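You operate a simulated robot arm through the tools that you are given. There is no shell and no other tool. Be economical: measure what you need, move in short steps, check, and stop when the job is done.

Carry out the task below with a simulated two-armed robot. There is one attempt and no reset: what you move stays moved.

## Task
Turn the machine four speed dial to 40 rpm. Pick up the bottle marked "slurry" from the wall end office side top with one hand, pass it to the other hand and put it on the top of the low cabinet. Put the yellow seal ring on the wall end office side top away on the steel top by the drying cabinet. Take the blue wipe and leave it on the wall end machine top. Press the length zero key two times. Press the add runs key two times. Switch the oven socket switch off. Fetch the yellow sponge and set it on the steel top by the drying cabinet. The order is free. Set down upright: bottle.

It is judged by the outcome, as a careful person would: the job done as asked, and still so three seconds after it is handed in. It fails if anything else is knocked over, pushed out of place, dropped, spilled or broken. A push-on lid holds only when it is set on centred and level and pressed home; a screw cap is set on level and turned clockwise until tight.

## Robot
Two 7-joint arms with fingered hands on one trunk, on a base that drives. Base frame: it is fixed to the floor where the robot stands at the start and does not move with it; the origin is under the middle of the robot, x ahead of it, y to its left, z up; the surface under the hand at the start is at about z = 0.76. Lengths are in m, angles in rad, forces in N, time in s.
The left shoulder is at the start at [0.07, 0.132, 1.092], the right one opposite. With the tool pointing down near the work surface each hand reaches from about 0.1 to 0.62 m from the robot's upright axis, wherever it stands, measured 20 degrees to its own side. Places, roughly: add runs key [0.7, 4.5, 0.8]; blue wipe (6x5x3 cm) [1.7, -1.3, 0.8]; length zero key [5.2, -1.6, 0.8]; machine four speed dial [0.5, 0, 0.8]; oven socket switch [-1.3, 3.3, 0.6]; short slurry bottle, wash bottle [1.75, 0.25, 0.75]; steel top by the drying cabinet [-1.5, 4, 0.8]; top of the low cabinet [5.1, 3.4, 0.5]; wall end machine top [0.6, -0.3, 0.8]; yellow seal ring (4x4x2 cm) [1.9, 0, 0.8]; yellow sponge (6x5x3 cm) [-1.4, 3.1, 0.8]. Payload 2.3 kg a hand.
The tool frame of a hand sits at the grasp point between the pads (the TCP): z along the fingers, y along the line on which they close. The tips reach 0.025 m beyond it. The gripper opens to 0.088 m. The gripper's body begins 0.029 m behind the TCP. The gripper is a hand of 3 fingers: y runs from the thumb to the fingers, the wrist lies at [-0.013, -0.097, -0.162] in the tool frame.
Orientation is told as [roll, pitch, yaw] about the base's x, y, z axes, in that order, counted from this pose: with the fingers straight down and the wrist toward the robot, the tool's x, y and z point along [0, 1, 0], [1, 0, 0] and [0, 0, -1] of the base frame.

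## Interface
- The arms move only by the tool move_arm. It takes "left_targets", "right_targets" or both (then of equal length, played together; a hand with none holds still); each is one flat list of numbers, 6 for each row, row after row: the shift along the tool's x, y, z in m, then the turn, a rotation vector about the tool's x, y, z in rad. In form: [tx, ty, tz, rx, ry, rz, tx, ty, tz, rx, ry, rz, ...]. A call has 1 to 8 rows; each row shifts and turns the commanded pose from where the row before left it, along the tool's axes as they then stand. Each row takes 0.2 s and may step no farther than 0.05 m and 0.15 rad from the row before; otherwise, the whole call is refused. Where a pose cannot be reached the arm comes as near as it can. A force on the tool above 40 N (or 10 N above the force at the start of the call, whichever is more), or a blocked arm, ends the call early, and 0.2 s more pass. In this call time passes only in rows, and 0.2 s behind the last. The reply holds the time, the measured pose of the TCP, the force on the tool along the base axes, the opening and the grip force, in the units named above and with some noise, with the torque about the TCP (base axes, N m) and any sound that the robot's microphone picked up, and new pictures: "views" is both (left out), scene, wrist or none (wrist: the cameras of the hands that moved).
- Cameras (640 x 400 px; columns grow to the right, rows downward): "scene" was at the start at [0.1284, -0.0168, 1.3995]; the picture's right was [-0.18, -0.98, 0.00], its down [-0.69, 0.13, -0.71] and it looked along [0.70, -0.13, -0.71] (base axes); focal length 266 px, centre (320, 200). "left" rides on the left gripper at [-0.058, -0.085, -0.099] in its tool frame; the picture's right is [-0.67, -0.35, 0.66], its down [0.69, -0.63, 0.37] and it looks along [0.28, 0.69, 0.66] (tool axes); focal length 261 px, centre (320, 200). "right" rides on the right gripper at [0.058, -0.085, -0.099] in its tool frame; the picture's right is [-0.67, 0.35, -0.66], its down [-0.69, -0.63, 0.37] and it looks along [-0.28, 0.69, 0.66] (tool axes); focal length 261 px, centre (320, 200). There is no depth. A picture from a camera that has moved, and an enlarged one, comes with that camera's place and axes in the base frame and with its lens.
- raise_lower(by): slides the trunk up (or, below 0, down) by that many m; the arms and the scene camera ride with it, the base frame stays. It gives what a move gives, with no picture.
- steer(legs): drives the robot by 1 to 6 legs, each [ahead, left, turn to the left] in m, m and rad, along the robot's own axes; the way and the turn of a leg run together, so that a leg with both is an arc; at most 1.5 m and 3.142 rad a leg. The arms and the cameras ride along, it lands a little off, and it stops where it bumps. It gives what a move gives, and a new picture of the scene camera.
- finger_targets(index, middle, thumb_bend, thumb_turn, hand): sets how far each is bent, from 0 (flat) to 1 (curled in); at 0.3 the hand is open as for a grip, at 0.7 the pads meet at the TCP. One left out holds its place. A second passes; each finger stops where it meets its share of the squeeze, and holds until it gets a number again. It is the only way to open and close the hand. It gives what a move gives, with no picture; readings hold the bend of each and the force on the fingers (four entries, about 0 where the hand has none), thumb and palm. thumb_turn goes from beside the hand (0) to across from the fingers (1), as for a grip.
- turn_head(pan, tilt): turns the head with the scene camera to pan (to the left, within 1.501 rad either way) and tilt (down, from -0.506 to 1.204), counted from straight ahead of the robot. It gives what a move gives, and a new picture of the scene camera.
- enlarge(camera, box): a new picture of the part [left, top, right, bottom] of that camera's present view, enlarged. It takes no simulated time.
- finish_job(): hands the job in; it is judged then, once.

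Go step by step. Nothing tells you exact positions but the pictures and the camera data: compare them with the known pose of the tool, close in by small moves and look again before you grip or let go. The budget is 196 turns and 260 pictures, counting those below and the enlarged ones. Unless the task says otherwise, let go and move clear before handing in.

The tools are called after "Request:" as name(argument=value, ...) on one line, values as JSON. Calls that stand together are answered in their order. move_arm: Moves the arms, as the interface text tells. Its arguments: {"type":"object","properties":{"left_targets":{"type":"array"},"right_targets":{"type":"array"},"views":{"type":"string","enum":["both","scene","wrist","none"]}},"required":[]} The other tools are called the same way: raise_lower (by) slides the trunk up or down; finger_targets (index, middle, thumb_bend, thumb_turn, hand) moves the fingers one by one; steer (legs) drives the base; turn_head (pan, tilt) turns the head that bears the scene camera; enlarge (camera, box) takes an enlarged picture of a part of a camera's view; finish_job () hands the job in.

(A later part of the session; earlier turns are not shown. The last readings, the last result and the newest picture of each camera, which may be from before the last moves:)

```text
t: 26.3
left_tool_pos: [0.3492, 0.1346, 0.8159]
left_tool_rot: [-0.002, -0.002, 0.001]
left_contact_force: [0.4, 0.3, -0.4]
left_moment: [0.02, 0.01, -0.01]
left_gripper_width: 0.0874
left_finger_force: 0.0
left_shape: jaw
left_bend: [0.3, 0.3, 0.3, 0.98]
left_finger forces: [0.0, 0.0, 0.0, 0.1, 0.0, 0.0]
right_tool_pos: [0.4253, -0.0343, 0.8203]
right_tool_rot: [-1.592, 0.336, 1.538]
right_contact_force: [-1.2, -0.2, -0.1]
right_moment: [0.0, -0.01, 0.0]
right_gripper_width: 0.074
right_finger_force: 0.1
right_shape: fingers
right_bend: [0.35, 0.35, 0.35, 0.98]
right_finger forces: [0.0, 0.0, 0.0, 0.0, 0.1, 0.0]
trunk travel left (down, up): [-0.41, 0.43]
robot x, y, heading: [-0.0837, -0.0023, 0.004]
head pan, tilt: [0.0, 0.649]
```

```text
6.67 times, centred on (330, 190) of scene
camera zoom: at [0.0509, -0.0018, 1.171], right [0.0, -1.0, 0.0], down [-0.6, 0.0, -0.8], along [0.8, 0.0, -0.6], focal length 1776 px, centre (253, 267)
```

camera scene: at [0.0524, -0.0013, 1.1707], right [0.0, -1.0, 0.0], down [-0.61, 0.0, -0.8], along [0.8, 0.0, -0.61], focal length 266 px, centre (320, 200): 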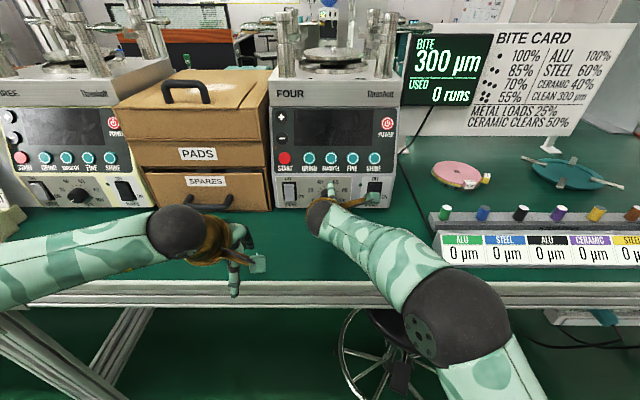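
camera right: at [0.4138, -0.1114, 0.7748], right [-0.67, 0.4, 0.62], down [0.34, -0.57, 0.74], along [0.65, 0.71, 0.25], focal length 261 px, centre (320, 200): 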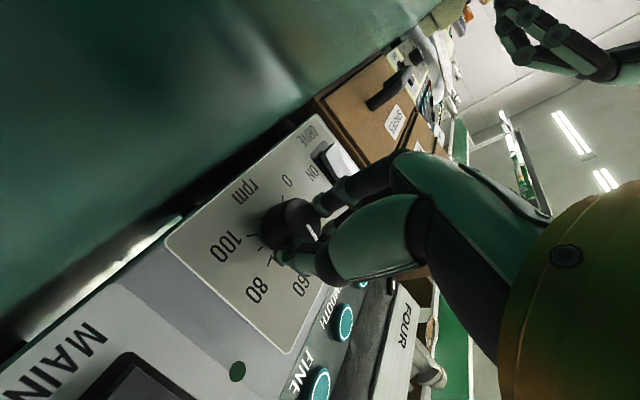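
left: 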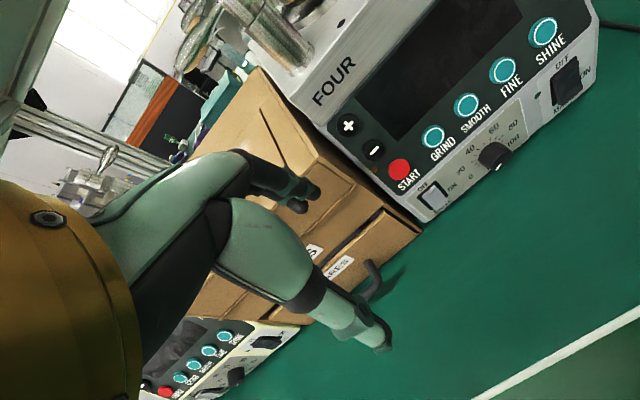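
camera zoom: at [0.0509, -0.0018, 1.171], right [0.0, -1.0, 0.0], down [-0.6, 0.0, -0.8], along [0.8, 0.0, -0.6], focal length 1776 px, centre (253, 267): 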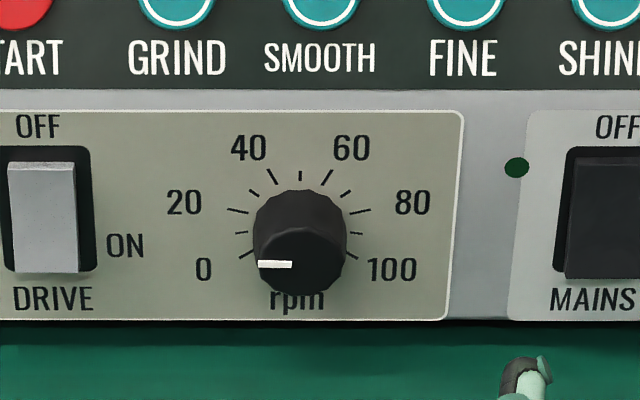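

Opening under load flung the knob back to about 14. I re-set the hand with the wrist up, centre it better (slightly lower), and will relieve strain before releasing next time.

Request:
move_arm(right_targets=[0, 0, 0, 0, 0, -0.145, 0, 0, 0, 0, 0, -0.145, 0, 0, 0, 0, 0, -0.145, 0, 0, 0, 0, 0, -0.145, 0, 0, 0, 0, 0, -0.145, 0, 0, 0, 0, 0, -0.145, 0, 0, 0, 0, 0, -0.145, 0, 0, 0, 0, 0, -0.145], views="none")

Request:
finger_targets(hand="right", index=0.45, middle=0.45, thumb_bend=0.45)

```text
t: 28.1
left_tool_pos: [0.3486, 0.1353, 0.8167]
left_tool_rot: [0.002, -0.004, 0.001]
left_contact_force: [-0.4, -0.4, -0.3]
left_moment: [-0.01, -0.01, 0.0]
left_gripper_width: 0.0876
left_finger_force: 0.0
left_shape: jaw
left_bend: [0.3, 0.3, 0.3, 0.98]
left_finger forces: [0.0, 0.1, 0.1, 0.0, 0.0, 0.0]
right_tool_pos: [0.4112, -0.042, 0.8115]
right_tool_rot: [-1.721, 1.347, 1.429]
right_contact_force: [2.3, 0.6, 15.9]
right_moment: [0.39, 0.12, -0.01]
right_gripper_width: 0.0743
right_finger_force: 7.9
right_shape: fingers
right_bend: [0.35, 0.43, 0.35, 0.98]
right_finger forces: [0.1, 15.7, 0.0, 0.0, 0.0, 0.1]
right hand out of reach, approached as far as the arm can: row 7, 8
trunk travel left (down, up): [-0.41, 0.43]
robot x, y, heading: [-0.0811, 0.0007, 0.001]
head pan, tilt: [0.0, 0.649]
```

```text
t: 29.1
left_tool_pos: [0.3494, 0.1357, 0.8177]
left_tool_rot: [0.002, -0.003, 0.003]
left_contact_force: [0.0, 0.2, -0.2]
left_moment: [-0.03, -0.02, -0.02]
left_gripper_width: 0.0877
left_finger_force: 0.0
left_shape: jaw
left_bend: [0.3, 0.3, 0.3, 0.98]
left_finger forces: [0.0, 0.0, 0.0, 0.1, 0.0, 0.1]
right_tool_pos: [0.411, -0.0428, 0.8084]
right_tool_rot: [-1.693, 1.347, 1.456]
right_contact_force: [-1.9, 2.5, 7.5]
right_moment: [0.25, 0.17, 0.01]
right_gripper_width: 0.0535
right_finger_force: 3.8
right_shape: fingers
right_bend: [0.45, 0.48, 0.45, 0.98]
right_finger forces: [0.0, 7.7, 0.1, 0.0, 0.0, 0.0]
trunk travel left (down, up): [-0.41, 0.43]
robot x, y, heading: [-0.08, -0.0028, 0.004]
head pan, tilt: [0.0, 0.649]
```

Request:
move_arm(right_targets=[-0.026, -0.001, 0.04, 0, 0, 0, 0, 0, 0.03, 0, 0, 0], views="wrist")

```text
t: 29.7
left_tool_pos: [0.3504, 0.1343, 0.8159]
left_tool_rot: [0.0, -0.001, 0.002]
left_contact_force: [0.0, -0.2, 0.2]
left_moment: [0.01, -0.03, 0.01]
left_gripper_width: 0.0877
left_finger_force: 0.1
left_shape: jaw
left_bend: [0.3, 0.3, 0.3, 0.98]
left_finger forces: [0.0, 0.1, 0.0, 0.0, 0.0, 0.1]
right_tool_pos: [0.4503, -0.0488, 0.8087]
right_tool_rot: [-1.719, 1.33, 1.425]
right_contact_force: [1.3, 0.3, 3.8]
right_moment: [0.04, 0.01, -0.01]
right_gripper_width: 0.0532
right_finger_force: 1.1
right_shape: fingers
right_bend: [0.45, 0.46, 0.45, 0.98]
right_finger forces: [0.0, 2.2, 0.1, 0.0, 0.0, 0.0]
right hand out of reach, approached as far as the arm can: row 1
trunk travel left (down, up): [-0.41, 0.43]
robot x, y, heading: [-0.0828, 0.0022, -0.0]
head pan, tilt: [0.0, 0.649]
camera right: at [0.3494, -0.1248, 0.8737], right [-0.65, 0.74, -0.2], down [0.34, 0.52, 0.79], along [0.68, 0.44, -0.58], focal length 261 px, centre (320, 200)
```

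right: 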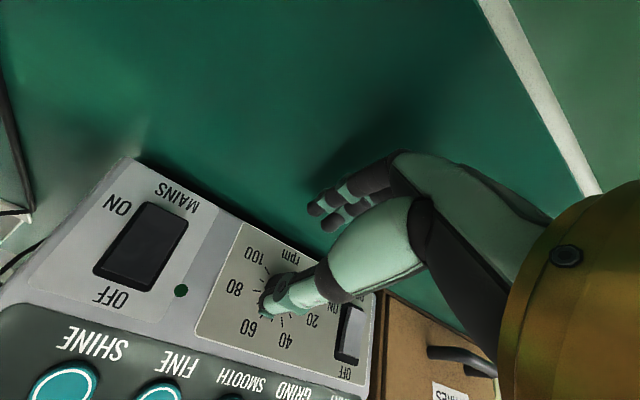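

The arm is cramped at this roll; I ease the roll a little and re-centre on the knob.

Request:
move_arm(right_targets=[0, 0, 0, 0, 0, 0.1, -0.03, -0.004, 0, 0, 0, 0.05, 0, 0, 0.02, 0, 0, 0], views="wrist")

```text
t: 30.5
left_tool_pos: [0.3509, 0.134, 0.8152]
left_tool_rot: [0.0, 0.001, 0.001]
left_contact_force: [0.5, 0.0, 0.2]
left_moment: [0.03, -0.02, -0.01]
left_gripper_width: 0.0876
left_finger_force: 0.0
left_shape: jaw
left_bend: [0.3, 0.3, 0.3, 0.98]
left_finger forces: [0.1, 0.1, 0.0, 0.1, 0.0, 0.1]
right_tool_pos: [0.4717, -0.0233, 0.8224]
right_tool_rot: [-1.645, 1.18, 1.493]
right_contact_force: [0.2, -0.5, -0.5]
right_moment: [-0.01, 0.02, 0.01]
right_gripper_width: 0.0532
right_finger_force: 0.1
right_shape: fingers
right_bend: [0.45, 0.45, 0.45, 0.98]
right_finger forces: [0.1, 0.1, 0.1, 0.0, 0.0, 0.0]
trunk travel left (down, up): [-0.41, 0.43]
robot x, y, heading: [-0.0821, -0.0009, 0.001]
head pan, tilt: [0.0, 0.649]
camera right: at [0.3703, -0.1087, 0.8753], right [-0.65, 0.76, -0.09], down [0.35, 0.39, 0.85], along [0.68, 0.52, -0.52], focal length 261 px, centre (320, 200)
```

right: 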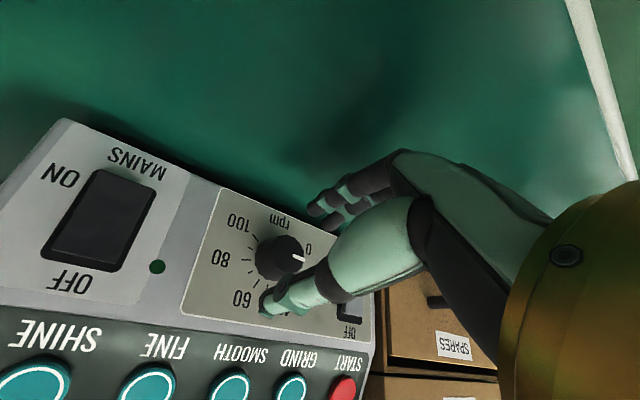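

Request:
move_arm(right_targets=[-0.001, 0.004, 0.02, 0, 0, 0, -0.001, 0.004, 0.02, 0, 0, 0], views="none")

Request:
finger_targets(hand="right", index=0.66, middle=0.66, thumb_bend=0.66)

Request:
move_arm(right_targets=[0, 0, 0, 0, 0, 0.15, 0, 0, 0, 0, 0, 0.15, 0, 0, 0, 0, 0, 0.15, 0, 0, 0, 0, 0, 0.1], views="none")

Request:
enlarge(camera="scene", box=[280, 150, 380, 220])

```text
t: 31.1
left_tool_pos: [0.3509, 0.1348, 0.8159]
left_tool_rot: [-0.001, 0.001, 0.002]
left_contact_force: [-0.2, 0.2, 0.7]
left_moment: [-0.01, -0.01, 0.03]
left_gripper_width: 0.0877
left_finger_force: 0.1
left_shape: jaw
left_bend: [0.3, 0.3, 0.3, 0.98]
left_finger forces: [0.0, 0.0, 0.0, 0.0, 0.0, 0.1]
right_tool_pos: [0.5072, -0.0124, 0.8061]
right_tool_rot: [-1.638, 1.218, 1.519]
right_contact_force: [0.1, -0.4, 2.0]
right_moment: [0.02, -0.02, -0.02]
right_gripper_width: 0.053
right_finger_force: 0.1
right_shape: fingers
right_bend: [0.45, 0.46, 0.45, 0.98]
right_finger forces: [0.1, 1.3, 0.0, 0.0, 0.1, 0.1]
trunk travel left (down, up): [-0.41, 0.43]
robot x, y, heading: [-0.0841, 0.0007, 0.001]
head pan, tilt: [0.0, 0.649]
```

```text
t: 32.1
left_tool_pos: [0.3503, 0.1339, 0.8159]
left_tool_rot: [0.002, -0.002, 0.002]
left_contact_force: [-0.2, 0.0, -0.1]
left_moment: [-0.03, 0.01, -0.02]
left_gripper_width: 0.0876
left_finger_force: 0.1
left_shape: jaw
left_bend: [0.3, 0.3, 0.3, 0.98]
left_finger forces: [0.0, 0.1, 0.0, 0.0, 0.0, 0.0]
right_tool_pos: [0.5065, -0.0128, 0.8086]
right_tool_rot: [-1.64, 1.215, 1.517]
right_contact_force: [2.8, -5.2, 6.7]
right_moment: [-0.02, -0.11, -0.12]
right_gripper_width: 0.0215
right_finger_force: 4.7
right_shape: fingers
right_bend: [0.65, 0.66, 0.56, 0.96]
right_finger forces: [0.4, 0.0, 0.1, 0.0, 8.8, 0.0]
trunk travel left (down, up): [-0.41, 0.43]
robot x, y, heading: [-0.0824, -0.0015, 0.006]
head pan, tilt: [0.0, 0.649]
```

```text
t: 33.1
left_tool_pos: [0.3497, 0.1332, 0.816]
left_tool_rot: [0.003, 0.002, 0.0]
left_contact_force: [0.1, 0.0, -0.7]
left_moment: [-0.02, 0.01, 0.01]
left_gripper_width: 0.0878
left_finger_force: 0.0
left_shape: jaw
left_bend: [0.3, 0.3, 0.3, 0.98]
left_finger forces: [0.1, 0.0, 0.1, 0.1, 0.1, 0.0]
right_tool_pos: [0.5065, -0.011, 0.8059]
right_tool_rot: [-1.596, 0.666, 1.567]
right_contact_force: [-0.7, -7.2, -0.4]
right_moment: [0.03, 0.01, -0.17]
right_gripper_width: 0.0174
right_finger_force: 3.5
right_shape: fingers
right_bend: [0.66, 0.66, 0.59, 0.95]
right_finger forces: [0.0, 0.2, 0.0, 0.0, 7.0, 0.0]
trunk travel left (down, up): [-0.41, 0.43]
robot x, y, heading: [-0.0829, 0.0041, -0.002]
head pan, tilt: [0.0, 0.649]
```

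```text
5.71 times, centred on (330, 185) of scene
camera zoom: at [0.0525, -0.0043, 1.1707], right [0.0, -1.0, 0.0], down [-0.6, 0.0, -0.8], along [0.8, 0.0, -0.6], focal length 1522 px, centre (263, 286)
```

zoom: 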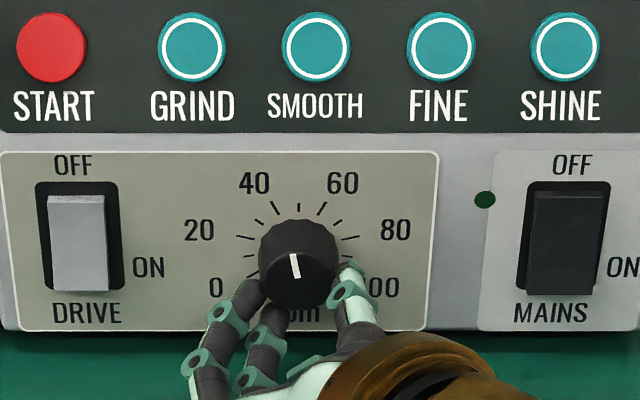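

The pointer is at about 46. With only the thumb touching on the right, a small upward move should turn it back a bit.

Request:
move_arm(right_targets=[-0.0039, -0.0031, 0, 0, 0, 0], views="none")

Request:
enlarge(camera="scene", box=[280, 150, 380, 220])

```text
t: 33.5
left_tool_pos: [0.351, 0.134, 0.8145]
left_tool_rot: [0.002, 0.002, 0.002]
left_contact_force: [0.3, 0.0, -0.2]
left_moment: [-0.01, 0.01, 0.0]
left_gripper_width: 0.0875
left_finger_force: 0.1
left_shape: jaw
left_bend: [0.3, 0.3, 0.3, 0.98]
left_finger forces: [0.0, 0.0, 0.1, 0.0, 0.0, 0.0]
right_tool_pos: [0.5068, -0.0104, 0.8093]
right_tool_rot: [-1.593, 0.666, 1.571]
right_contact_force: [-1.2, -6.7, -5.3]
right_moment: [0.12, 0.13, -0.14]
right_gripper_width: 0.0166
right_finger_force: 5.4
right_shape: fingers
right_bend: [0.65, 0.65, 0.6, 0.93]
right_finger forces: [1.3, 1.1, 0.0, 0.0, 8.2, 0.0]
trunk travel left (down, up): [-0.41, 0.43]
robot x, y, heading: [-0.0851, -0.0003, -0.002]
head pan, tilt: [0.0, 0.649]
```

```text
5.71 times, centred on (330, 185) of scene
camera zoom: at [0.0537, -0.0043, 1.1705], right [0.0, -1.0, 0.0], down [-0.61, 0.0, -0.8], along [0.8, 0.0, -0.61], focal length 1522 px, centre (263, 286)
```

zoom: 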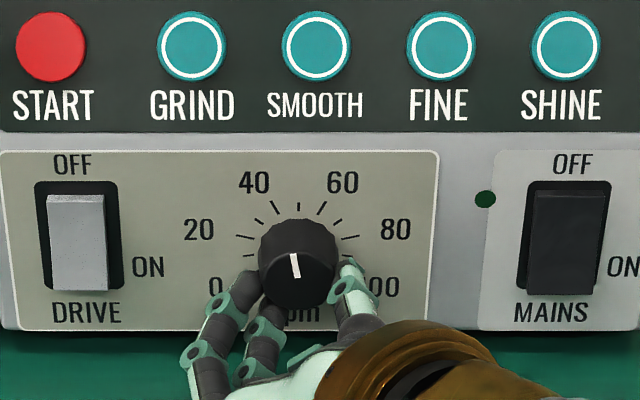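

Request:
move_arm(right_targets=[0, 0, 0, 0, 0, -0.15, 0, 0, 0, 0, 0, -0.1], views="none")

Request:
enlarge(camera="scene", box=[280, 150, 380, 220])

```text
t: 34.1
left_tool_pos: [0.3506, 0.1343, 0.8163]
left_tool_rot: [0.001, 0.002, 0.001]
left_contact_force: [0.5, 0.1, -0.1]
left_moment: [-0.01, 0.03, 0.0]
left_gripper_width: 0.0876
left_finger_force: 0.1
left_shape: jaw
left_bend: [0.3, 0.3, 0.3, 0.98]
left_finger forces: [0.0, 0.1, 0.1, 0.0, 0.1, 0.0]
right_tool_pos: [0.5065, -0.0115, 0.8113]
right_tool_rot: [-1.604, 0.917, 1.556]
right_contact_force: [-2.6, -8.5, -5.7]
right_moment: [0.08, 0.08, -0.17]
right_gripper_width: 0.0173
right_finger_force: 6.0
right_shape: fingers
right_bend: [0.64, 0.65, 0.61, 0.93]
right_finger forces: [2.7, 1.3, 0.1, 0.0, 8.7, 0.0]
trunk travel left (down, up): [-0.41, 0.43]
robot x, y, heading: [-0.0825, -0.0002, -0.0]
head pan, tilt: [0.0, 0.649]
```

```text
5.71 times, centred on (330, 185) of scene
camera zoom: at [0.0536, -0.0049, 1.1706], right [0.0, -1.0, 0.0], down [-0.61, 0.0, -0.8], along [0.8, 0.0, -0.61], focal length 1522 px, centre (263, 286)
```

zoom: 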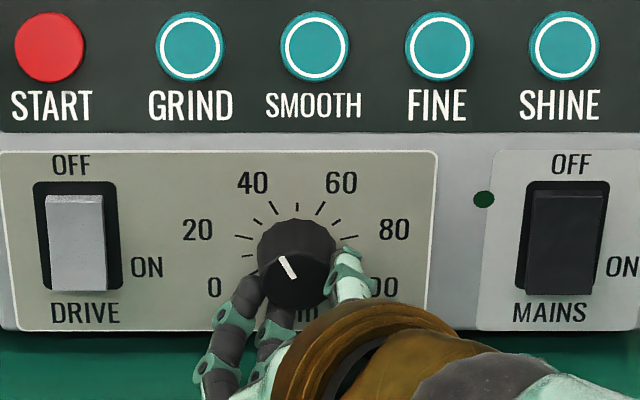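

That is right on the 40 mark. I slide the hand straight off without opening, so nothing turns.

Request:
move_arm(right_targets=[0, 0, -0.015, 0, 0, 0, 0, 0, -0.025, 0, 0, 0, 0, 0, -0.04, 0, 0, 0], views="none")

Request:
enlarge(camera="scene", box=[290, 160, 370, 220])

```text
t: 34.9
left_tool_pos: [0.3488, 0.1358, 0.816]
left_tool_rot: [0.001, -0.002, 0.002]
left_contact_force: [-0.3, -0.6, 0.9]
left_moment: [-0.01, 0.02, 0.01]
left_gripper_width: 0.0878
left_finger_force: 0.1
left_shape: jaw
left_bend: [0.3, 0.3, 0.3, 0.98]
left_finger forces: [0.0, 0.0, 0.0, 0.0, 0.0, 0.0]
right_tool_pos: [0.4301, -0.0195, 0.8176]
right_tool_rot: [-1.608, 0.893, 1.532]
right_contact_force: [0.2, 0.2, -0.3]
right_moment: [-0.02, 0.01, -0.01]
right_gripper_width: 0.0074
right_finger_force: 0.1
right_shape: fingers
right_bend: [0.66, 0.66, 0.66, 0.97]
right_finger forces: [0.1, 0.1, 0.1, 0.0, 0.0, 0.0]
trunk travel left (down, up): [-0.41, 0.43]
robot x, y, heading: [-0.0821, -0.0017, 0.005]
head pan, tilt: [0.0, 0.649]
```

```text
6.67 times, centred on (330, 190) of scene
camera zoom: at [0.0507, -0.0015, 1.171], right [0.0, -1.0, 0.0], down [-0.6, 0.0, -0.8], along [0.8, 0.0, -0.6], focal length 1776 px, centre (253, 267)
```

zoom: 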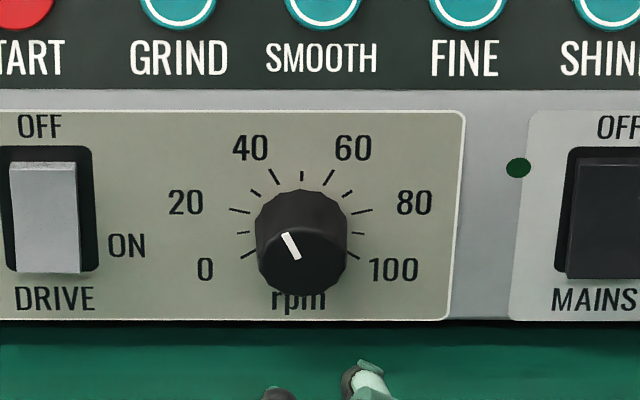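

Request:
enlarge(camera="scene", box=[312, 172, 348, 202])

Request:
enlarge(camera="right", box=[180, 180, 340, 340])

```text
13.33 times, centred on (330, 187) of scene
camera zoom: at [0.0507, -0.0015, 1.171], right [0.0, -1.0, 0.0], down [-0.6, 0.0, -0.8], along [0.8, 0.0, -0.6], focal length 3552 px, centre (187, 373)
```

zoom: 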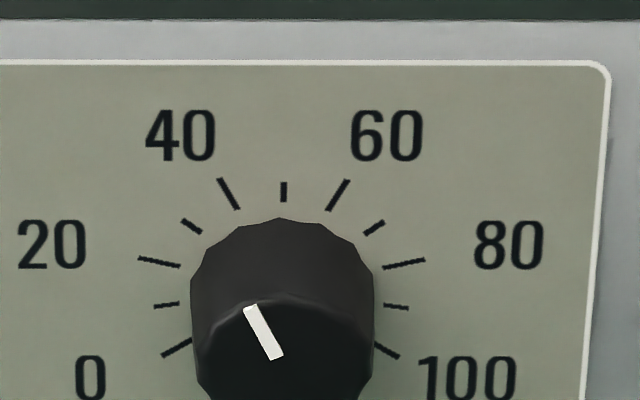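

```text
2.50 times, centred on (260, 260) of right
camera zoom: at [0.3304, -0.1172, 0.8443], right [-0.65, 0.75, 0.13], down [0.34, 0.14, 0.93], along [0.67, 0.65, -0.35], focal length 652 px, centre (470, 50)
```

zoom: 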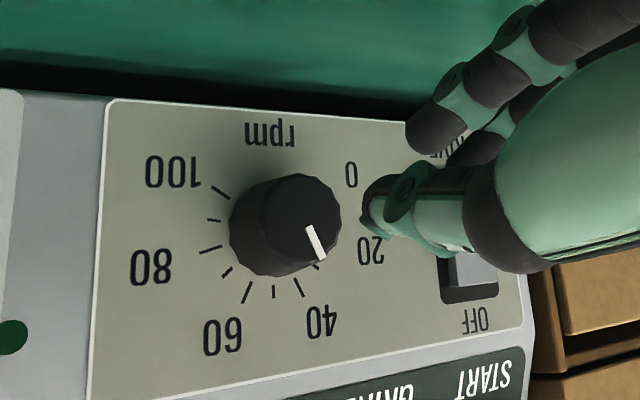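

The dial reads about 41 by eye, essentially on the 40 mark; good. Now I raise the trunk, back away, and bring the right hand back to its normal pose.

Request:
raise_lower(by=0.24)

Request:
steer(legs=[[-0.3, 0, 0]])

Request:
move_arm(right_targets=[0, 0, 0, 0, 0, 0.15, 0, 0, 0, 0, 0, 0.15, 0, 0, 0, 0, 0, 0.15, 0, 0, 0, 0, 0, 0.15, 0, 0, 0, 0, 0, 0.15, 0, 0, 0, 0, 0, 0.14, 0, 0, 0, 0.08637, 0.08637, 0.08637, 0, 0, 0, 0.08637, 0.08637, 0.08637], views="none")

Request:
move_arm(right_targets=[0, 0, 0, 0.08637, 0.08637, 0.08637, 0, 0, 0, 0.08637, 0.08637, 0.08637, 0, 0, 0, 0.08637, 0.08637, 0.08637, 0, 0, 0, 0.08637, 0.08637, 0.08637, 0, 0, 0, 0.08637, 0.08637, 0.08637, 0, 0, 0, 0.08637, 0.08637, 0.08637, 0, 0, 0, 0.08637, 0.08637, 0.08637, 0, 0, 0, 0.08637, 0.08637, 0.08637], views="none")

Request:
move_arm(right_targets=[0, 0, 0, 0.08637, 0.08637, 0.08637, 0, 0, 0, 0.08637, 0.08637, 0.08637, 0, 0, 0, 0.08637, 0.08637, 0.08637, 0, 0, 0, 0.08637, 0.08637, 0.08637], views="none")

Request:
turn_head(pan=-0.7, tilt=0.35)

Request:
turn_head(pan=0.3, tilt=0.35)

```text
t: 37.4
left_tool_pos: [0.3496, 0.1355, 1.0566]
left_tool_rot: [0.001, 0.0, 0.002]
left_contact_force: [0.0, 0.5, -0.5]
left_moment: [-0.03, 0.02, 0.04]
left_gripper_width: 0.088
left_finger_force: 0.0
left_shape: jaw
left_bend: [0.3, 0.3, 0.3, 0.98]
left_finger forces: [0.0, 0.0, 0.0, 0.1, 0.0, 0.0]
right_tool_pos: [0.4297, -0.0177, 1.0561]
right_tool_rot: [-1.61, 0.894, 1.541]
right_contact_force: [0.1, -0.3, 0.6]
right_moment: [0.0, 0.01, 0.01]
right_gripper_width: 0.0073
right_finger_force: 0.1
right_shape: fingers
right_bend: [0.66, 0.66, 0.66, 0.97]
right_finger forces: [0.0, 0.1, 0.0, 0.1, 0.1, 0.0]
trunk travel left (down, up): [-0.65, 0.19]
robot x, y, heading: [-0.0831, 0.0016, -0.0]
head pan, tilt: [0.0, 0.649]
```

```text
t: 39.5
left_tool_pos: [0.05, 0.1356, 1.0556]
left_tool_rot: [-0.001, 0.002, 0.002]
left_contact_force: [0.3, 0.1, -0.1]
left_moment: [-0.03, -0.02, -0.03]
left_gripper_width: 0.0877
left_finger_force: 0.0
left_shape: jaw
left_bend: [0.3, 0.3, 0.3, 0.98]
left_finger forces: [0.0, 0.0, 0.0, 0.0, 0.0, 0.1]
right_tool_pos: [0.1306, -0.0182, 1.0563]
right_tool_rot: [-1.607, 0.893, 1.541]
right_contact_force: [0.4, -0.5, 0.0]
right_moment: [-0.02, -0.01, -0.02]
right_gripper_width: 0.0072
right_finger_force: 0.0
right_shape: fingers
right_bend: [0.66, 0.66, 0.66, 0.97]
right_finger forces: [0.1, 0.0, 0.1, 0.0, 0.0, 0.1]
trunk travel left (down, up): [-0.65, 0.19]
robot x, y, heading: [-0.3844, -0.0004, 0.001]
head pan, tilt: [0.0, 0.649]
camera scene: at [-0.2477, -0.0023, 1.4106], right [0.0, -1.0, 0.0], down [-0.61, 0.0, -0.8], along [0.8, 0.0, -0.61], focal length 266 px, centre (320, 200)
```

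scene: 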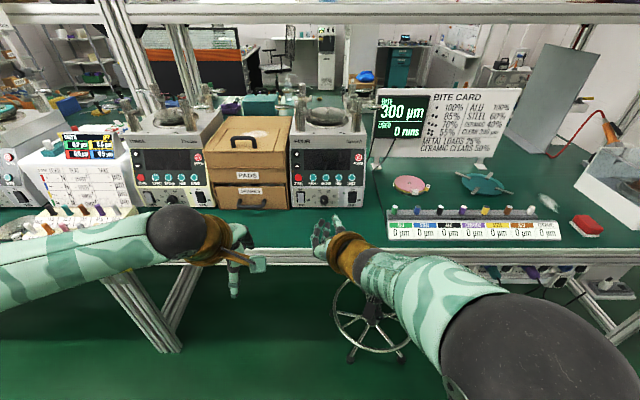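

```text
t: 41.3
left_tool_pos: [0.0485, 0.1352, 1.0556]
left_tool_rot: [0.0, 0.0, 0.001]
left_contact_force: [-0.5, 0.2, -0.4]
left_moment: [0.0, -0.02, 0.01]
left_gripper_width: 0.0878
left_finger_force: 0.0
left_shape: jaw
left_bend: [0.3, 0.3, 0.3, 0.98]
left_finger forces: [0.0, 0.0, 0.0, 0.1, 0.0, 0.0]
right_tool_pos: [0.1285, -0.0171, 1.0579]
right_tool_rot: [-1.406, -0.156, 1.384]
right_contact_force: [0.4, -0.6, 1.0]
right_moment: [0.01, 0.0, 0.02]
right_gripper_width: 0.0071
right_finger_force: 0.0
right_shape: fingers
right_bend: [0.66, 0.66, 0.66, 0.97]
right_finger forces: [0.0, 0.0, 0.0, 0.1, 0.0, 0.0]
trunk travel left (down, up): [-0.65, 0.19]
robot x, y, heading: [-0.3835, -0.002, 0.002]
head pan, tilt: [0.0, 0.649]
```

```text
t: 43.1
left_tool_pos: [0.0499, 0.1351, 1.0547]
left_tool_rot: [-0.001, -0.001, 0.001]
left_contact_force: [-0.4, 0.2, -0.1]
left_moment: [0.0, -0.03, 0.01]
left_gripper_width: 0.0874
left_finger_force: 0.0
left_shape: jaw
left_bend: [0.3, 0.3, 0.3, 0.98]
left_finger forces: [0.0, 0.0, 0.0, 0.0, 0.0, 0.0]
right_tool_pos: [0.1307, -0.0172, 1.0573]
right_tool_rot: [-0.423, -0.289, 0.415]
right_contact_force: [0.2, -0.6, 0.7]
right_moment: [-0.01, 0.01, 0.03]
right_gripper_width: 0.0072
right_finger_force: 0.1
right_shape: fingers
right_bend: [0.66, 0.66, 0.66, 0.97]
right_finger forces: [0.1, 0.1, 0.0, 0.0, 0.1, 0.0]
trunk travel left (down, up): [-0.65, 0.19]
robot x, y, heading: [-0.3862, -0.0012, 0.001]
head pan, tilt: [0.0, 0.649]
```

```text
t: 44.1
left_tool_pos: [0.0494, 0.134, 1.0553]
left_tool_rot: [0.001, 0.0, 0.001]
left_contact_force: [0.6, -0.5, -0.6]
left_moment: [0.01, 0.01, 0.02]
left_gripper_width: 0.0875
left_finger_force: 0.1
left_shape: jaw
left_bend: [0.3, 0.3, 0.3, 0.98]
left_finger forces: [0.0, 0.1, 0.0, 0.0, 0.1, 0.0]
right_tool_pos: [0.1283, -0.019, 1.0581]
right_tool_rot: [-0.001, -0.02, -0.004]
right_contact_force: [0.9, 0.1, 0.5]
right_moment: [-0.02, 0.02, 0.0]
right_gripper_width: 0.0073
right_finger_force: 0.1
right_shape: fingers
right_bend: [0.66, 0.66, 0.66, 0.97]
right_finger forces: [0.0, 0.0, 0.1, 0.0, 0.0, 0.0]
trunk travel left (down, up): [-0.65, 0.19]
robot x, y, heading: [-0.3808, -0.0031, 0.002]
head pan, tilt: [0.0, 0.649]
```

```text
t: 45.2
left_tool_pos: [0.0492, 0.1338, 1.0552]
left_tool_rot: [-0.001, -0.001, 0.001]
left_contact_force: [-0.1, 0.6, 0.0]
left_moment: [-0.02, 0.02, 0.01]
left_gripper_width: 0.0876
left_finger_force: 0.0
left_shape: jaw
left_bend: [0.3, 0.3, 0.3, 0.98]
left_finger forces: [0.1, 0.1, 0.0, 0.1, 0.1, 0.0]
right_tool_pos: [0.1293, -0.0168, 1.0567]
right_tool_rot: [-0.004, -0.025, 0.001]
right_contact_force: [0.4, 0.0, -0.3]
right_moment: [0.01, 0.01, 0.01]
right_gripper_width: 0.0071
right_finger_force: 0.1
right_shape: fingers
right_bend: [0.66, 0.66, 0.66, 0.97]
right_finger forces: [0.0, 0.0, 0.0, 0.0, 0.0, 0.0]
trunk travel left (down, up): [-0.65, 0.19]
robot x, y, heading: [-0.3846, -0.0018, 0.006]
head pan, tilt: [-0.7, 0.351]
camera scene: at [-0.2646, -0.0623, 1.4378], right [-0.64, -0.77, 0.0], down [-0.26, 0.22, -0.94], along [0.72, -0.6, -0.34], focal length 266 px, centre (320, 200)
```

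scene: 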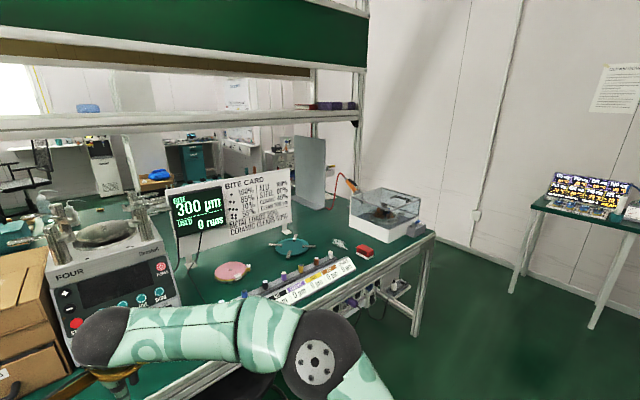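

```text
t: 46.4
left_tool_pos: [0.0485, 0.1348, 1.0562]
left_tool_rot: [0.0, -0.001, 0.0]
left_contact_force: [0.0, 0.0, 0.1]
left_moment: [-0.01, -0.01, 0.03]
left_gripper_width: 0.0878
left_finger_force: 0.0
left_shape: jaw
left_bend: [0.3, 0.3, 0.3, 0.98]
left_finger forces: [0.0, 0.0, 0.0, 0.0, 0.1, 0.0]
right_tool_pos: [0.1283, -0.0171, 1.0575]
right_tool_rot: [-0.003, -0.024, -0.002]
right_contact_force: [-0.1, -0.6, -0.5]
right_moment: [0.01, -0.05, 0.01]
right_gripper_width: 0.007
right_finger_force: 0.1
right_shape: fingers
right_bend: [0.66, 0.66, 0.66, 0.97]
right_finger forces: [0.0, 0.1, 0.0, 0.1, 0.1, 0.0]
trunk travel left (down, up): [-0.65, 0.19]
robot x, y, heading: [-0.3825, 0.0005, 0.0]
head pan, tilt: [0.3, 0.351]
camera scene: at [-0.2471, 0.025, 1.4378], right [0.3, -0.96, 0.0], down [-0.33, -0.1, -0.94], along [0.9, 0.28, -0.34], focal length 266 px, centre (320, 200)
```

scene: 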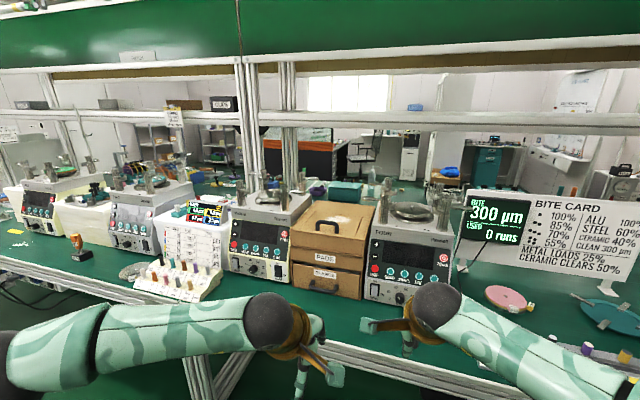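

The bench is an island with its wall end on my right at y ≈ -1.4; the wipe lies beyond. I tidy the right arm, slide right past the end and look.

Request:
move_arm(right_targets=[-0.05, -0.03, 0, 0, 0, 0, -0.05, -0.03, 0, 0, 0, 0, -0.05, -0.02, 0, 0, 0, 0, -0.015, 0, 0, 0, 0.02, 0], views="none")

Request:
finger_targets(hand="right", index=0.3, middle=0.3, thumb_bend=0.3)

Request:
turn_head(pan=0, tilt=0.5)

Request:
steer(legs=[[0, -1.0, 0], [0, -0.87, 0]])

```text
refused: row 1 steps farther than a row can; nothing moved
```

```text
t: 47.4
left_tool_pos: [0.0488, 0.1349, 1.0549]
left_tool_rot: [0.0, -0.001, 0.002]
left_contact_force: [0.0, -0.6, -0.6]
left_moment: [-0.01, 0.01, -0.01]
left_gripper_width: 0.0877
left_finger_force: 0.0
left_shape: jaw
left_bend: [0.3, 0.3, 0.3, 0.98]
left_finger forces: [0.1, 0.0, 0.0, 0.1, 0.0, 0.0]
right_tool_pos: [0.1278, -0.0178, 1.0574]
right_tool_rot: [-0.005, -0.024, -0.001]
right_contact_force: [-0.1, 0.5, 1.0]
right_moment: [-0.03, -0.01, -0.01]
right_gripper_width: 0.0842
right_finger_force: 0.0
right_shape: fingers
right_bend: [0.3, 0.3, 0.3, 0.97]
right_finger forces: [0.0, 0.1, 0.0, 0.0, 0.0, 0.0]
trunk travel left (down, up): [-0.65, 0.19]
robot x, y, heading: [-0.3834, 0.0011, -0.003]
head pan, tilt: [0.3, 0.351]
```

```text
t: 48.2
left_tool_pos: [0.0482, 0.1348, 1.056]
left_tool_rot: [0.001, 0.0, 0.0]
left_contact_force: [0.1, 0.3, 0.6]
left_moment: [-0.02, -0.01, 0.0]
left_gripper_width: 0.0875
left_finger_force: 0.1
left_shape: jaw
left_bend: [0.3, 0.3, 0.3, 0.98]
left_finger forces: [0.0, 0.0, 0.0, 0.0, 0.1, 0.1]
right_tool_pos: [0.1285, -0.018, 1.0576]
right_tool_rot: [-0.003, -0.023, -0.003]
right_contact_force: [0.5, 0.5, -0.2]
right_moment: [-0.01, -0.02, 0.01]
right_gripper_width: 0.0841
right_finger_force: 0.0
right_shape: fingers
right_bend: [0.3, 0.3, 0.3, 0.97]
right_finger forces: [0.1, 0.1, 0.1, 0.0, 0.0, 0.1]
trunk travel left (down, up): [-0.65, 0.19]
robot x, y, heading: [-0.3812, 0.0006, -0.001]
head pan, tilt: [0.0, 0.499]
camera scene: at [-0.2451, -0.0023, 1.4242], right [0.0, -1.0, 0.0], down [-0.48, 0.0, -0.88], along [0.88, 0.0, -0.48], focal length 266 px, centre (320, 200)
```

scene: 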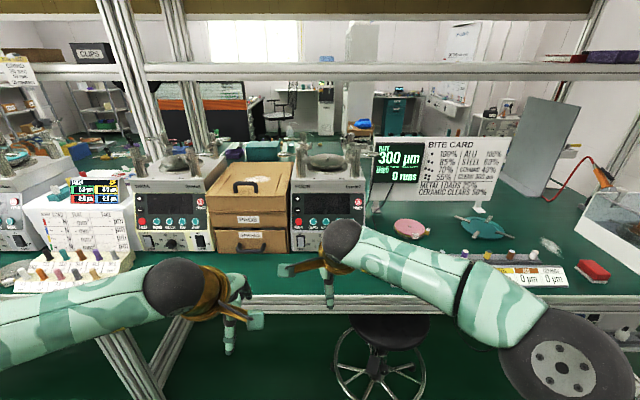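

```text
t: 57.6
left_tool_pos: [0.0588, -1.7297, 1.0558]
left_tool_rot: [-0.003, -0.001, 0.01]
left_contact_force: [-1.5, 0.1, 0.1]
left_moment: [-0.01, 0.01, 0.05]
left_gripper_width: 0.0876
left_finger_force: 0.1
left_shape: jaw
left_bend: [0.3, 0.3, 0.3, 0.98]
left_finger forces: [0.1, 0.0, 0.0, 0.0, 0.1, 0.1]
right_tool_pos: [0.1389, -1.8802, 1.0563]
right_tool_rot: [-0.004, -0.023, 0.005]
right_contact_force: [-1.0, -0.6, 0.0]
right_moment: [-0.01, -0.03, 0.0]
right_gripper_width: 0.0844
right_finger_force: 0.0
right_shape: fingers
right_bend: [0.3, 0.3, 0.3, 0.97]
right_finger forces: [0.0, 0.1, 0.0, 0.0, 0.0, 0.0]
trunk travel left (down, up): [-0.65, 0.19]
robot x, y, heading: [-0.372, -1.8675, 0.008]
head pan, tilt: [0.0, 0.499]
camera scene: at [-0.2349, -1.8675, 1.4242], right [0.01, -1.0, 0.0], down [-0.48, 0.0, -0.88], along [0.88, 0.01, -0.48], focal length 266 px, centre (320, 200)
```

scene: 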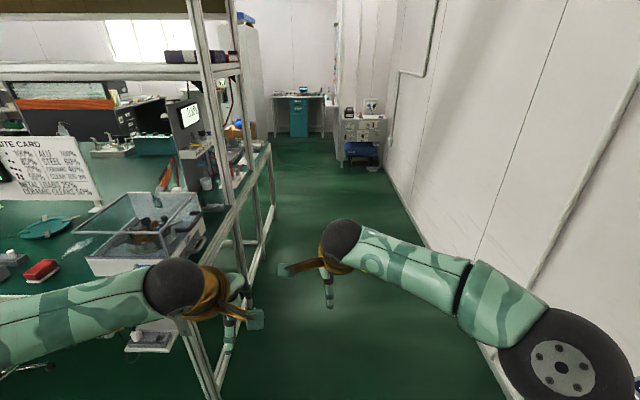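

The bench runs from x ≈ 0.36 to 1.95 with its end at y ≈ -1.43. I drive along the aisle and turn left to face the bench end where the wipe should be.

Request:
steer(legs=[[0, -0.1, 0], [1.0, 0, 0], [0.91, 0, 0], [0, 0, 1.563]])

Request:
turn_head(pan=0, tilt=0.8)

```text
t: 71.7
left_tool_pos: [1.3832, -1.542, 1.0553]
left_tool_rot: [0.0, 0.001, 1.569]
left_contact_force: [0.0, 0.6, 0.6]
left_moment: [-0.01, 0.0, -0.02]
left_gripper_width: 0.0876
left_finger_force: 0.1
left_shape: jaw
left_bend: [0.3, 0.3, 0.3, 0.98]
left_finger forces: [0.0, 0.1, 0.0, 0.0, 0.0, 0.0]
right_tool_pos: [1.5342, -1.4617, 1.0579]
right_tool_rot: [-0.003, -0.022, 1.567]
right_contact_force: [0.6, -0.8, 0.2]
right_moment: [-0.02, 0.01, -0.02]
right_gripper_width: 0.0845
right_finger_force: 0.0
right_shape: fingers
right_bend: [0.3, 0.3, 0.3, 0.97]
right_finger forces: [0.1, 0.0, 0.0, 0.0, 0.0, 0.0]
trunk travel left (down, up): [-0.65, 0.19]
robot x, y, heading: [1.5181, -1.9724, 1.568]
head pan, tilt: [0.0, 0.499]
camera scene: at [1.5149, -1.836, 1.4242], right [1.0, 0.0, 0.0], down [0.0, -0.48, -0.88], along [0.0, 0.88, -0.48], focal length 266 px, centre (320, 200)
```

scene: 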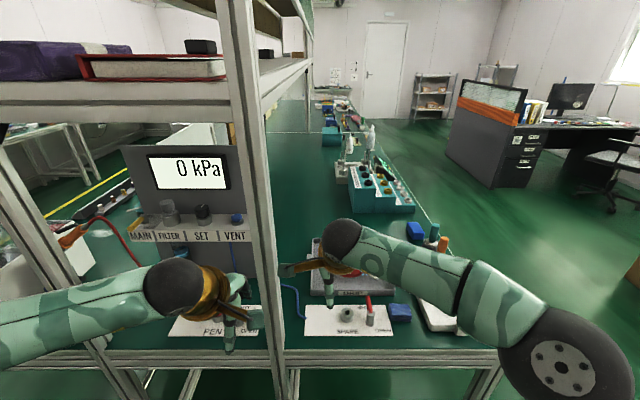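

```text
t: 72.5
left_tool_pos: [1.382, -1.5415, 1.056]
left_tool_rot: [-0.001, 0.0, 1.569]
left_contact_force: [-0.7, 0.6, 0.7]
left_moment: [0.01, -0.05, 0.03]
left_gripper_width: 0.0874
left_finger_force: 0.1
left_shape: jaw
left_bend: [0.3, 0.3, 0.3, 0.98]
left_finger forces: [0.0, 0.0, 0.0, 0.1, 0.0, 0.1]
right_tool_pos: [1.535, -1.4624, 1.0574]
right_tool_rot: [-0.004, -0.023, 1.564]
right_contact_force: [0.0, 0.0, 0.3]
right_moment: [-0.01, 0.02, 0.03]
right_gripper_width: 0.0844
right_finger_force: 0.1
right_shape: fingers
right_bend: [0.3, 0.3, 0.3, 0.97]
right_finger forces: [0.0, 0.1, 0.0, 0.0, 0.0, 0.0]
trunk travel left (down, up): [-0.65, 0.19]
robot x, y, heading: [1.5181, -1.9775, 1.574]
head pan, tilt: [0.0, 0.799]
camera scene: at [1.5147, -1.8463, 1.3983], right [1.0, 0.0, 0.0], down [0.0, -0.72, -0.7], along [0.0, 0.7, -0.72], focal length 266 px, centre (320, 200)
```

scene: 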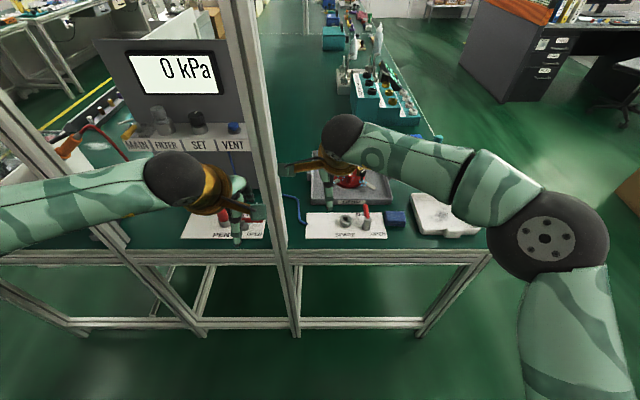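

I see a blue pad next to a white labelled card near the bench end, around [1.74, -1.32]. A closer look.

Request:
enlarge(camera="scene", box=[270, 110, 490, 260])

```text
2.67 times, centred on (380, 185) of scene
camera zoom: at [1.5147, -1.8463, 1.3983], right [1.0, 0.0, 0.0], down [0.0, -0.72, -0.7], along [0.0, 0.7, -0.72], focal length 710 px, centre (160, 240)
```

zoom: 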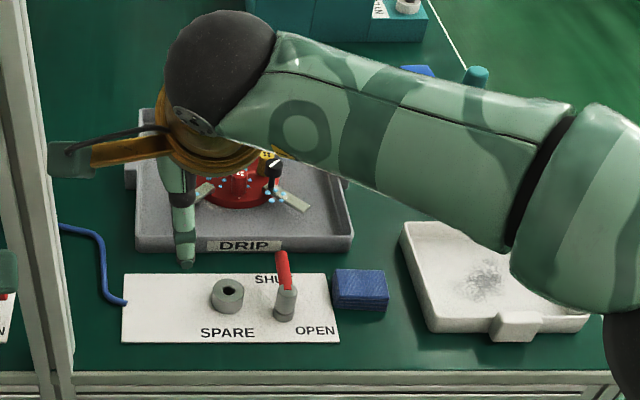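

The wipe is at about [1.744, -1.31], between a valve card and a white tray. I tuck both hands in, then close in with the base.

Request:
move_arm(left_targets=[0, -0.05, 0, 0, 0, 0, 0, -0.05, 0, 0, 0, 0, 0, -0.05, 0, 0, 0, 0, 0, -0.03, 0, 0, 0, 0], right_targets=[-0.04, -0.025, 0, 0, 0, 0, -0.04, -0.025, 0, 0, 0, 0, -0.04, -0.025, 0, 0, 0, 0, -0.024, -0.025, 0, 0, 0.023, 0], views="none")

Request:
steer(legs=[[0.19, -0.066, 0]])

Request:
move_arm(right_targets=[0, 0.02, 0.05, 0, 0, 0, 0, 0.02, 0.04, 0, 0, 0], views="wrist")

```text
t: 73.5
left_tool_pos: [1.3874, -1.7091, 1.075]
left_tool_rot: [0.002, 0.002, 1.569]
left_contact_force: [1.1, 0.2, -0.5]
left_moment: [0.02, 0.01, 0.03]
left_gripper_width: 0.0878
left_finger_force: 0.0
left_shape: jaw
left_bend: [0.3, 0.3, 0.3, 0.98]
left_finger forces: [0.0, 0.1, 0.0, 0.1, 0.0, 0.1]
left hand out of reach, approached as far as the arm can: row 3, 4
right_tool_pos: [1.6831, -1.5648, 1.0554]
right_tool_rot: [0.022, -0.026, 1.566]
right_contact_force: [0.0, -0.5, 0.4]
right_moment: [0.02, 0.01, -0.01]
right_gripper_width: 0.0844
right_finger_force: 0.1
right_shape: fingers
right_bend: [0.3, 0.3, 0.3, 0.97]
right_finger forces: [0.0, 0.0, 0.1, 0.0, 0.0, 0.0]
trunk travel left (down, up): [-0.65, 0.19]
robot x, y, heading: [1.5172, -1.9762, 1.574]
head pan, tilt: [0.0, 0.799]
```

```text
t: 75.1
left_tool_pos: [1.454, -1.5163, 1.0747]
left_tool_rot: [0.0, 0.003, 1.563]
left_contact_force: [0.3, -0.3, -0.3]
left_moment: [-0.01, 0.05, 0.0]
left_gripper_width: 0.0877
left_finger_force: 0.0
left_shape: jaw
left_bend: [0.3, 0.3, 0.3, 0.98]
left_finger forces: [0.0, 0.0, 0.1, 0.1, 0.0, 0.0]
right_tool_pos: [1.7487, -1.3724, 1.0557]
right_tool_rot: [0.019, -0.025, 1.563]
right_contact_force: [0.1, -0.5, 0.2]
right_moment: [0.02, -0.01, 0.01]
right_gripper_width: 0.0846
right_finger_force: 0.0
right_shape: fingers
right_bend: [0.3, 0.3, 0.3, 0.97]
right_finger forces: [0.1, 0.0, 0.0, 0.0, 0.0, 0.0]
trunk travel left (down, up): [-0.65, 0.19]
robot x, y, heading: [1.5839, -1.7825, 1.568]
head pan, tilt: [0.0, 0.799]
camera scene: at [1.5816, -1.656, 1.3984], right [1.0, -0.01, 0.0], down [0.0, -0.72, -0.7], along [0.0, 0.7, -0.72], focal length 266 px, centre (320, 200)
```

scene: 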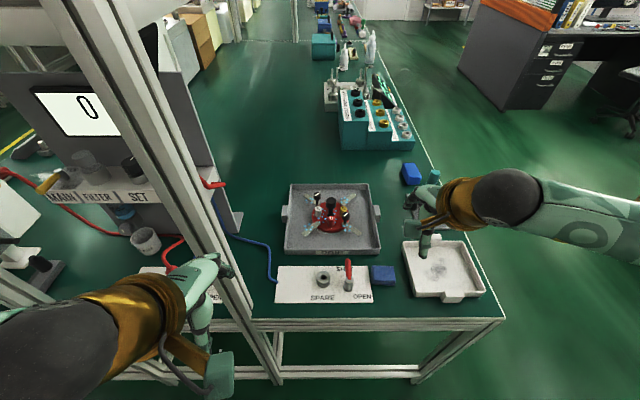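

```text
refused: row 1 steps farther than a row can; nothing moved
```

Request:
move_arm(right_targets=[0.003, 0.015, 0.045, 0, 0, 0, 0.002, 0.015, 0.045, 0, 0, 0, 0, 0.015, 0.045, 0, 0, 0, 0, 0.012, 0.045, 0, 0, 0], views="both")

```text
t: 76.1
left_tool_pos: [1.4538, -1.5141, 1.0736]
left_tool_rot: [0.0, 0.003, 1.564]
left_contact_force: [0.3, -0.7, 0.1]
left_moment: [0.0, 0.01, -0.02]
left_gripper_width: 0.0879
left_finger_force: 0.0
left_shape: jaw
left_bend: [0.3, 0.3, 0.3, 0.98]
left_finger forces: [0.0, 0.0, 0.1, 0.1, 0.0, 0.0]
right_tool_pos: [1.7408, -1.3126, 0.8734]
right_tool_rot: [0.018, -0.022, 1.563]
right_contact_force: [0.6, 0.1, 0.0]
right_moment: [0.02, -0.01, -0.02]
right_gripper_width: 0.0844
right_finger_force: 0.0
right_shape: fingers
right_bend: [0.3, 0.3, 0.3, 0.97]
right_finger forces: [0.1, 0.0, 0.1, 0.1, 0.0, 0.0]
trunk travel left (down, up): [-0.65, 0.19]
robot x, y, heading: [1.5859, -1.7823, 1.57]
head pan, tilt: [0.0, 0.799]
camera scene: at [1.5822, -1.6526, 1.3981], right [1.0, -0.01, 0.0], down [0.0, -0.72, -0.7], along [0.0, 0.7, -0.72], focal length 266 px, centre (320, 200)
camera right: at [1.6848, -1.3988, 0.9712], right [0.69, 0.33, 0.65], down [0.67, -0.63, -0.39], along [0.28, 0.71, -0.65], focal length 261 px, centre (320, 200)
```

scene: 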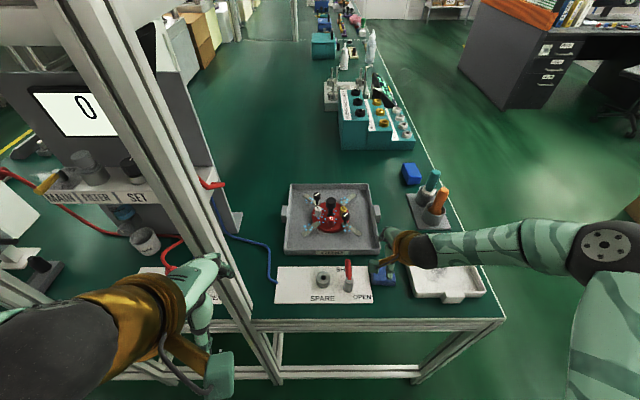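
right: 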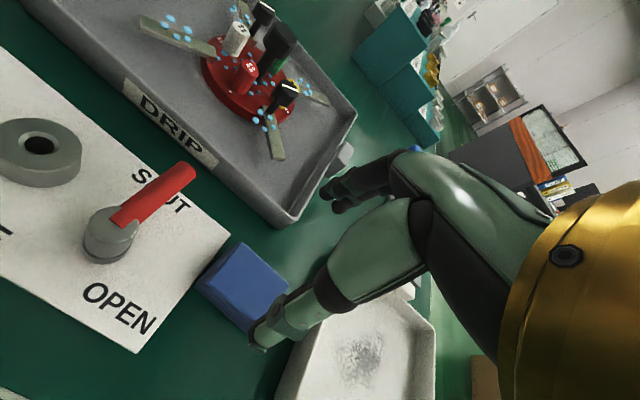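

The wipe is at about [1.738, -1.315]. The drip tray is close behind it, so I narrow the fingers a little and then go down.

Request:
finger_targets(hand="right", index=0.38, middle=0.38, thumb_bend=0.36)

Request:
move_arm(right_targets=[0.002, -0.003, 0.045, 0, 0, 0, 0.001, 0, 0.025, 0, 0, 0], views="wrist")

```text
t: 77.1
left_tool_pos: [1.4542, -1.5156, 1.0746]
left_tool_rot: [-0.002, 0.0, 1.565]
left_contact_force: [-0.1, 0.0, -0.2]
left_moment: [0.01, -0.02, -0.01]
left_gripper_width: 0.0878
left_finger_force: 0.1
left_shape: jaw
left_bend: [0.3, 0.3, 0.3, 0.98]
left_finger forces: [0.0, 0.0, 0.0, 0.1, 0.0, 0.0]
right_tool_pos: [1.7413, -1.3138, 0.8747]
right_tool_rot: [0.019, -0.022, 1.562]
right_contact_force: [0.5, -0.8, 1.0]
right_moment: [-0.01, 0.04, 0.03]
right_gripper_width: 0.0709
right_finger_force: 0.1
right_shape: fingers
right_bend: [0.38, 0.38, 0.36, 0.97]
right_finger forces: [0.1, 0.1, 0.0, 0.0, 0.1, 0.0]
trunk travel left (down, up): [-0.65, 0.19]
robot x, y, heading: [1.5804, -1.7844, 1.563]
head pan, tilt: [0.0, 0.799]
```

```text
t: 77.7
left_tool_pos: [1.4545, -1.5146, 1.0743]
left_tool_rot: [-0.001, 0.002, 1.566]
left_contact_force: [-0.8, 0.0, -0.2]
left_moment: [0.02, 0.0, 0.02]
left_gripper_width: 0.0875
left_finger_force: 0.2
left_shape: jaw
left_bend: [0.3, 0.3, 0.3, 0.98]
left_finger forces: [0.0, 0.1, 0.1, 0.0, 0.1, 0.0]
right_tool_pos: [1.735, -1.314, 0.806]
right_tool_rot: [0.019, -0.024, 1.563]
right_contact_force: [-0.3, -0.8, -0.3]
right_moment: [0.01, 0.0, 0.0]
right_gripper_width: 0.0704
right_finger_force: 0.0
right_shape: fingers
right_bend: [0.38, 0.38, 0.36, 0.97]
right_finger forces: [0.0, 0.0, 0.0, 0.0, 0.1, 0.1]
trunk travel left (down, up): [-0.65, 0.19]
robot x, y, heading: [1.5844, -1.7838, 1.568]
head pan, tilt: [0.0, 0.799]
camera right: at [1.6791, -1.4005, 0.9038], right [0.69, 0.33, 0.65], down [0.67, -0.63, -0.39], along [0.28, 0.71, -0.65], focal length 261 px, centre (320, 200)
```

right: 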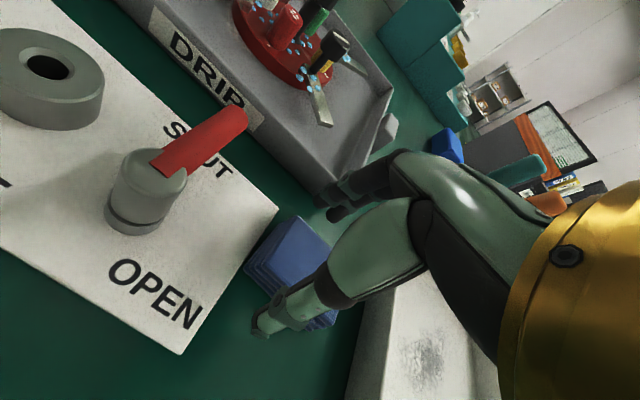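

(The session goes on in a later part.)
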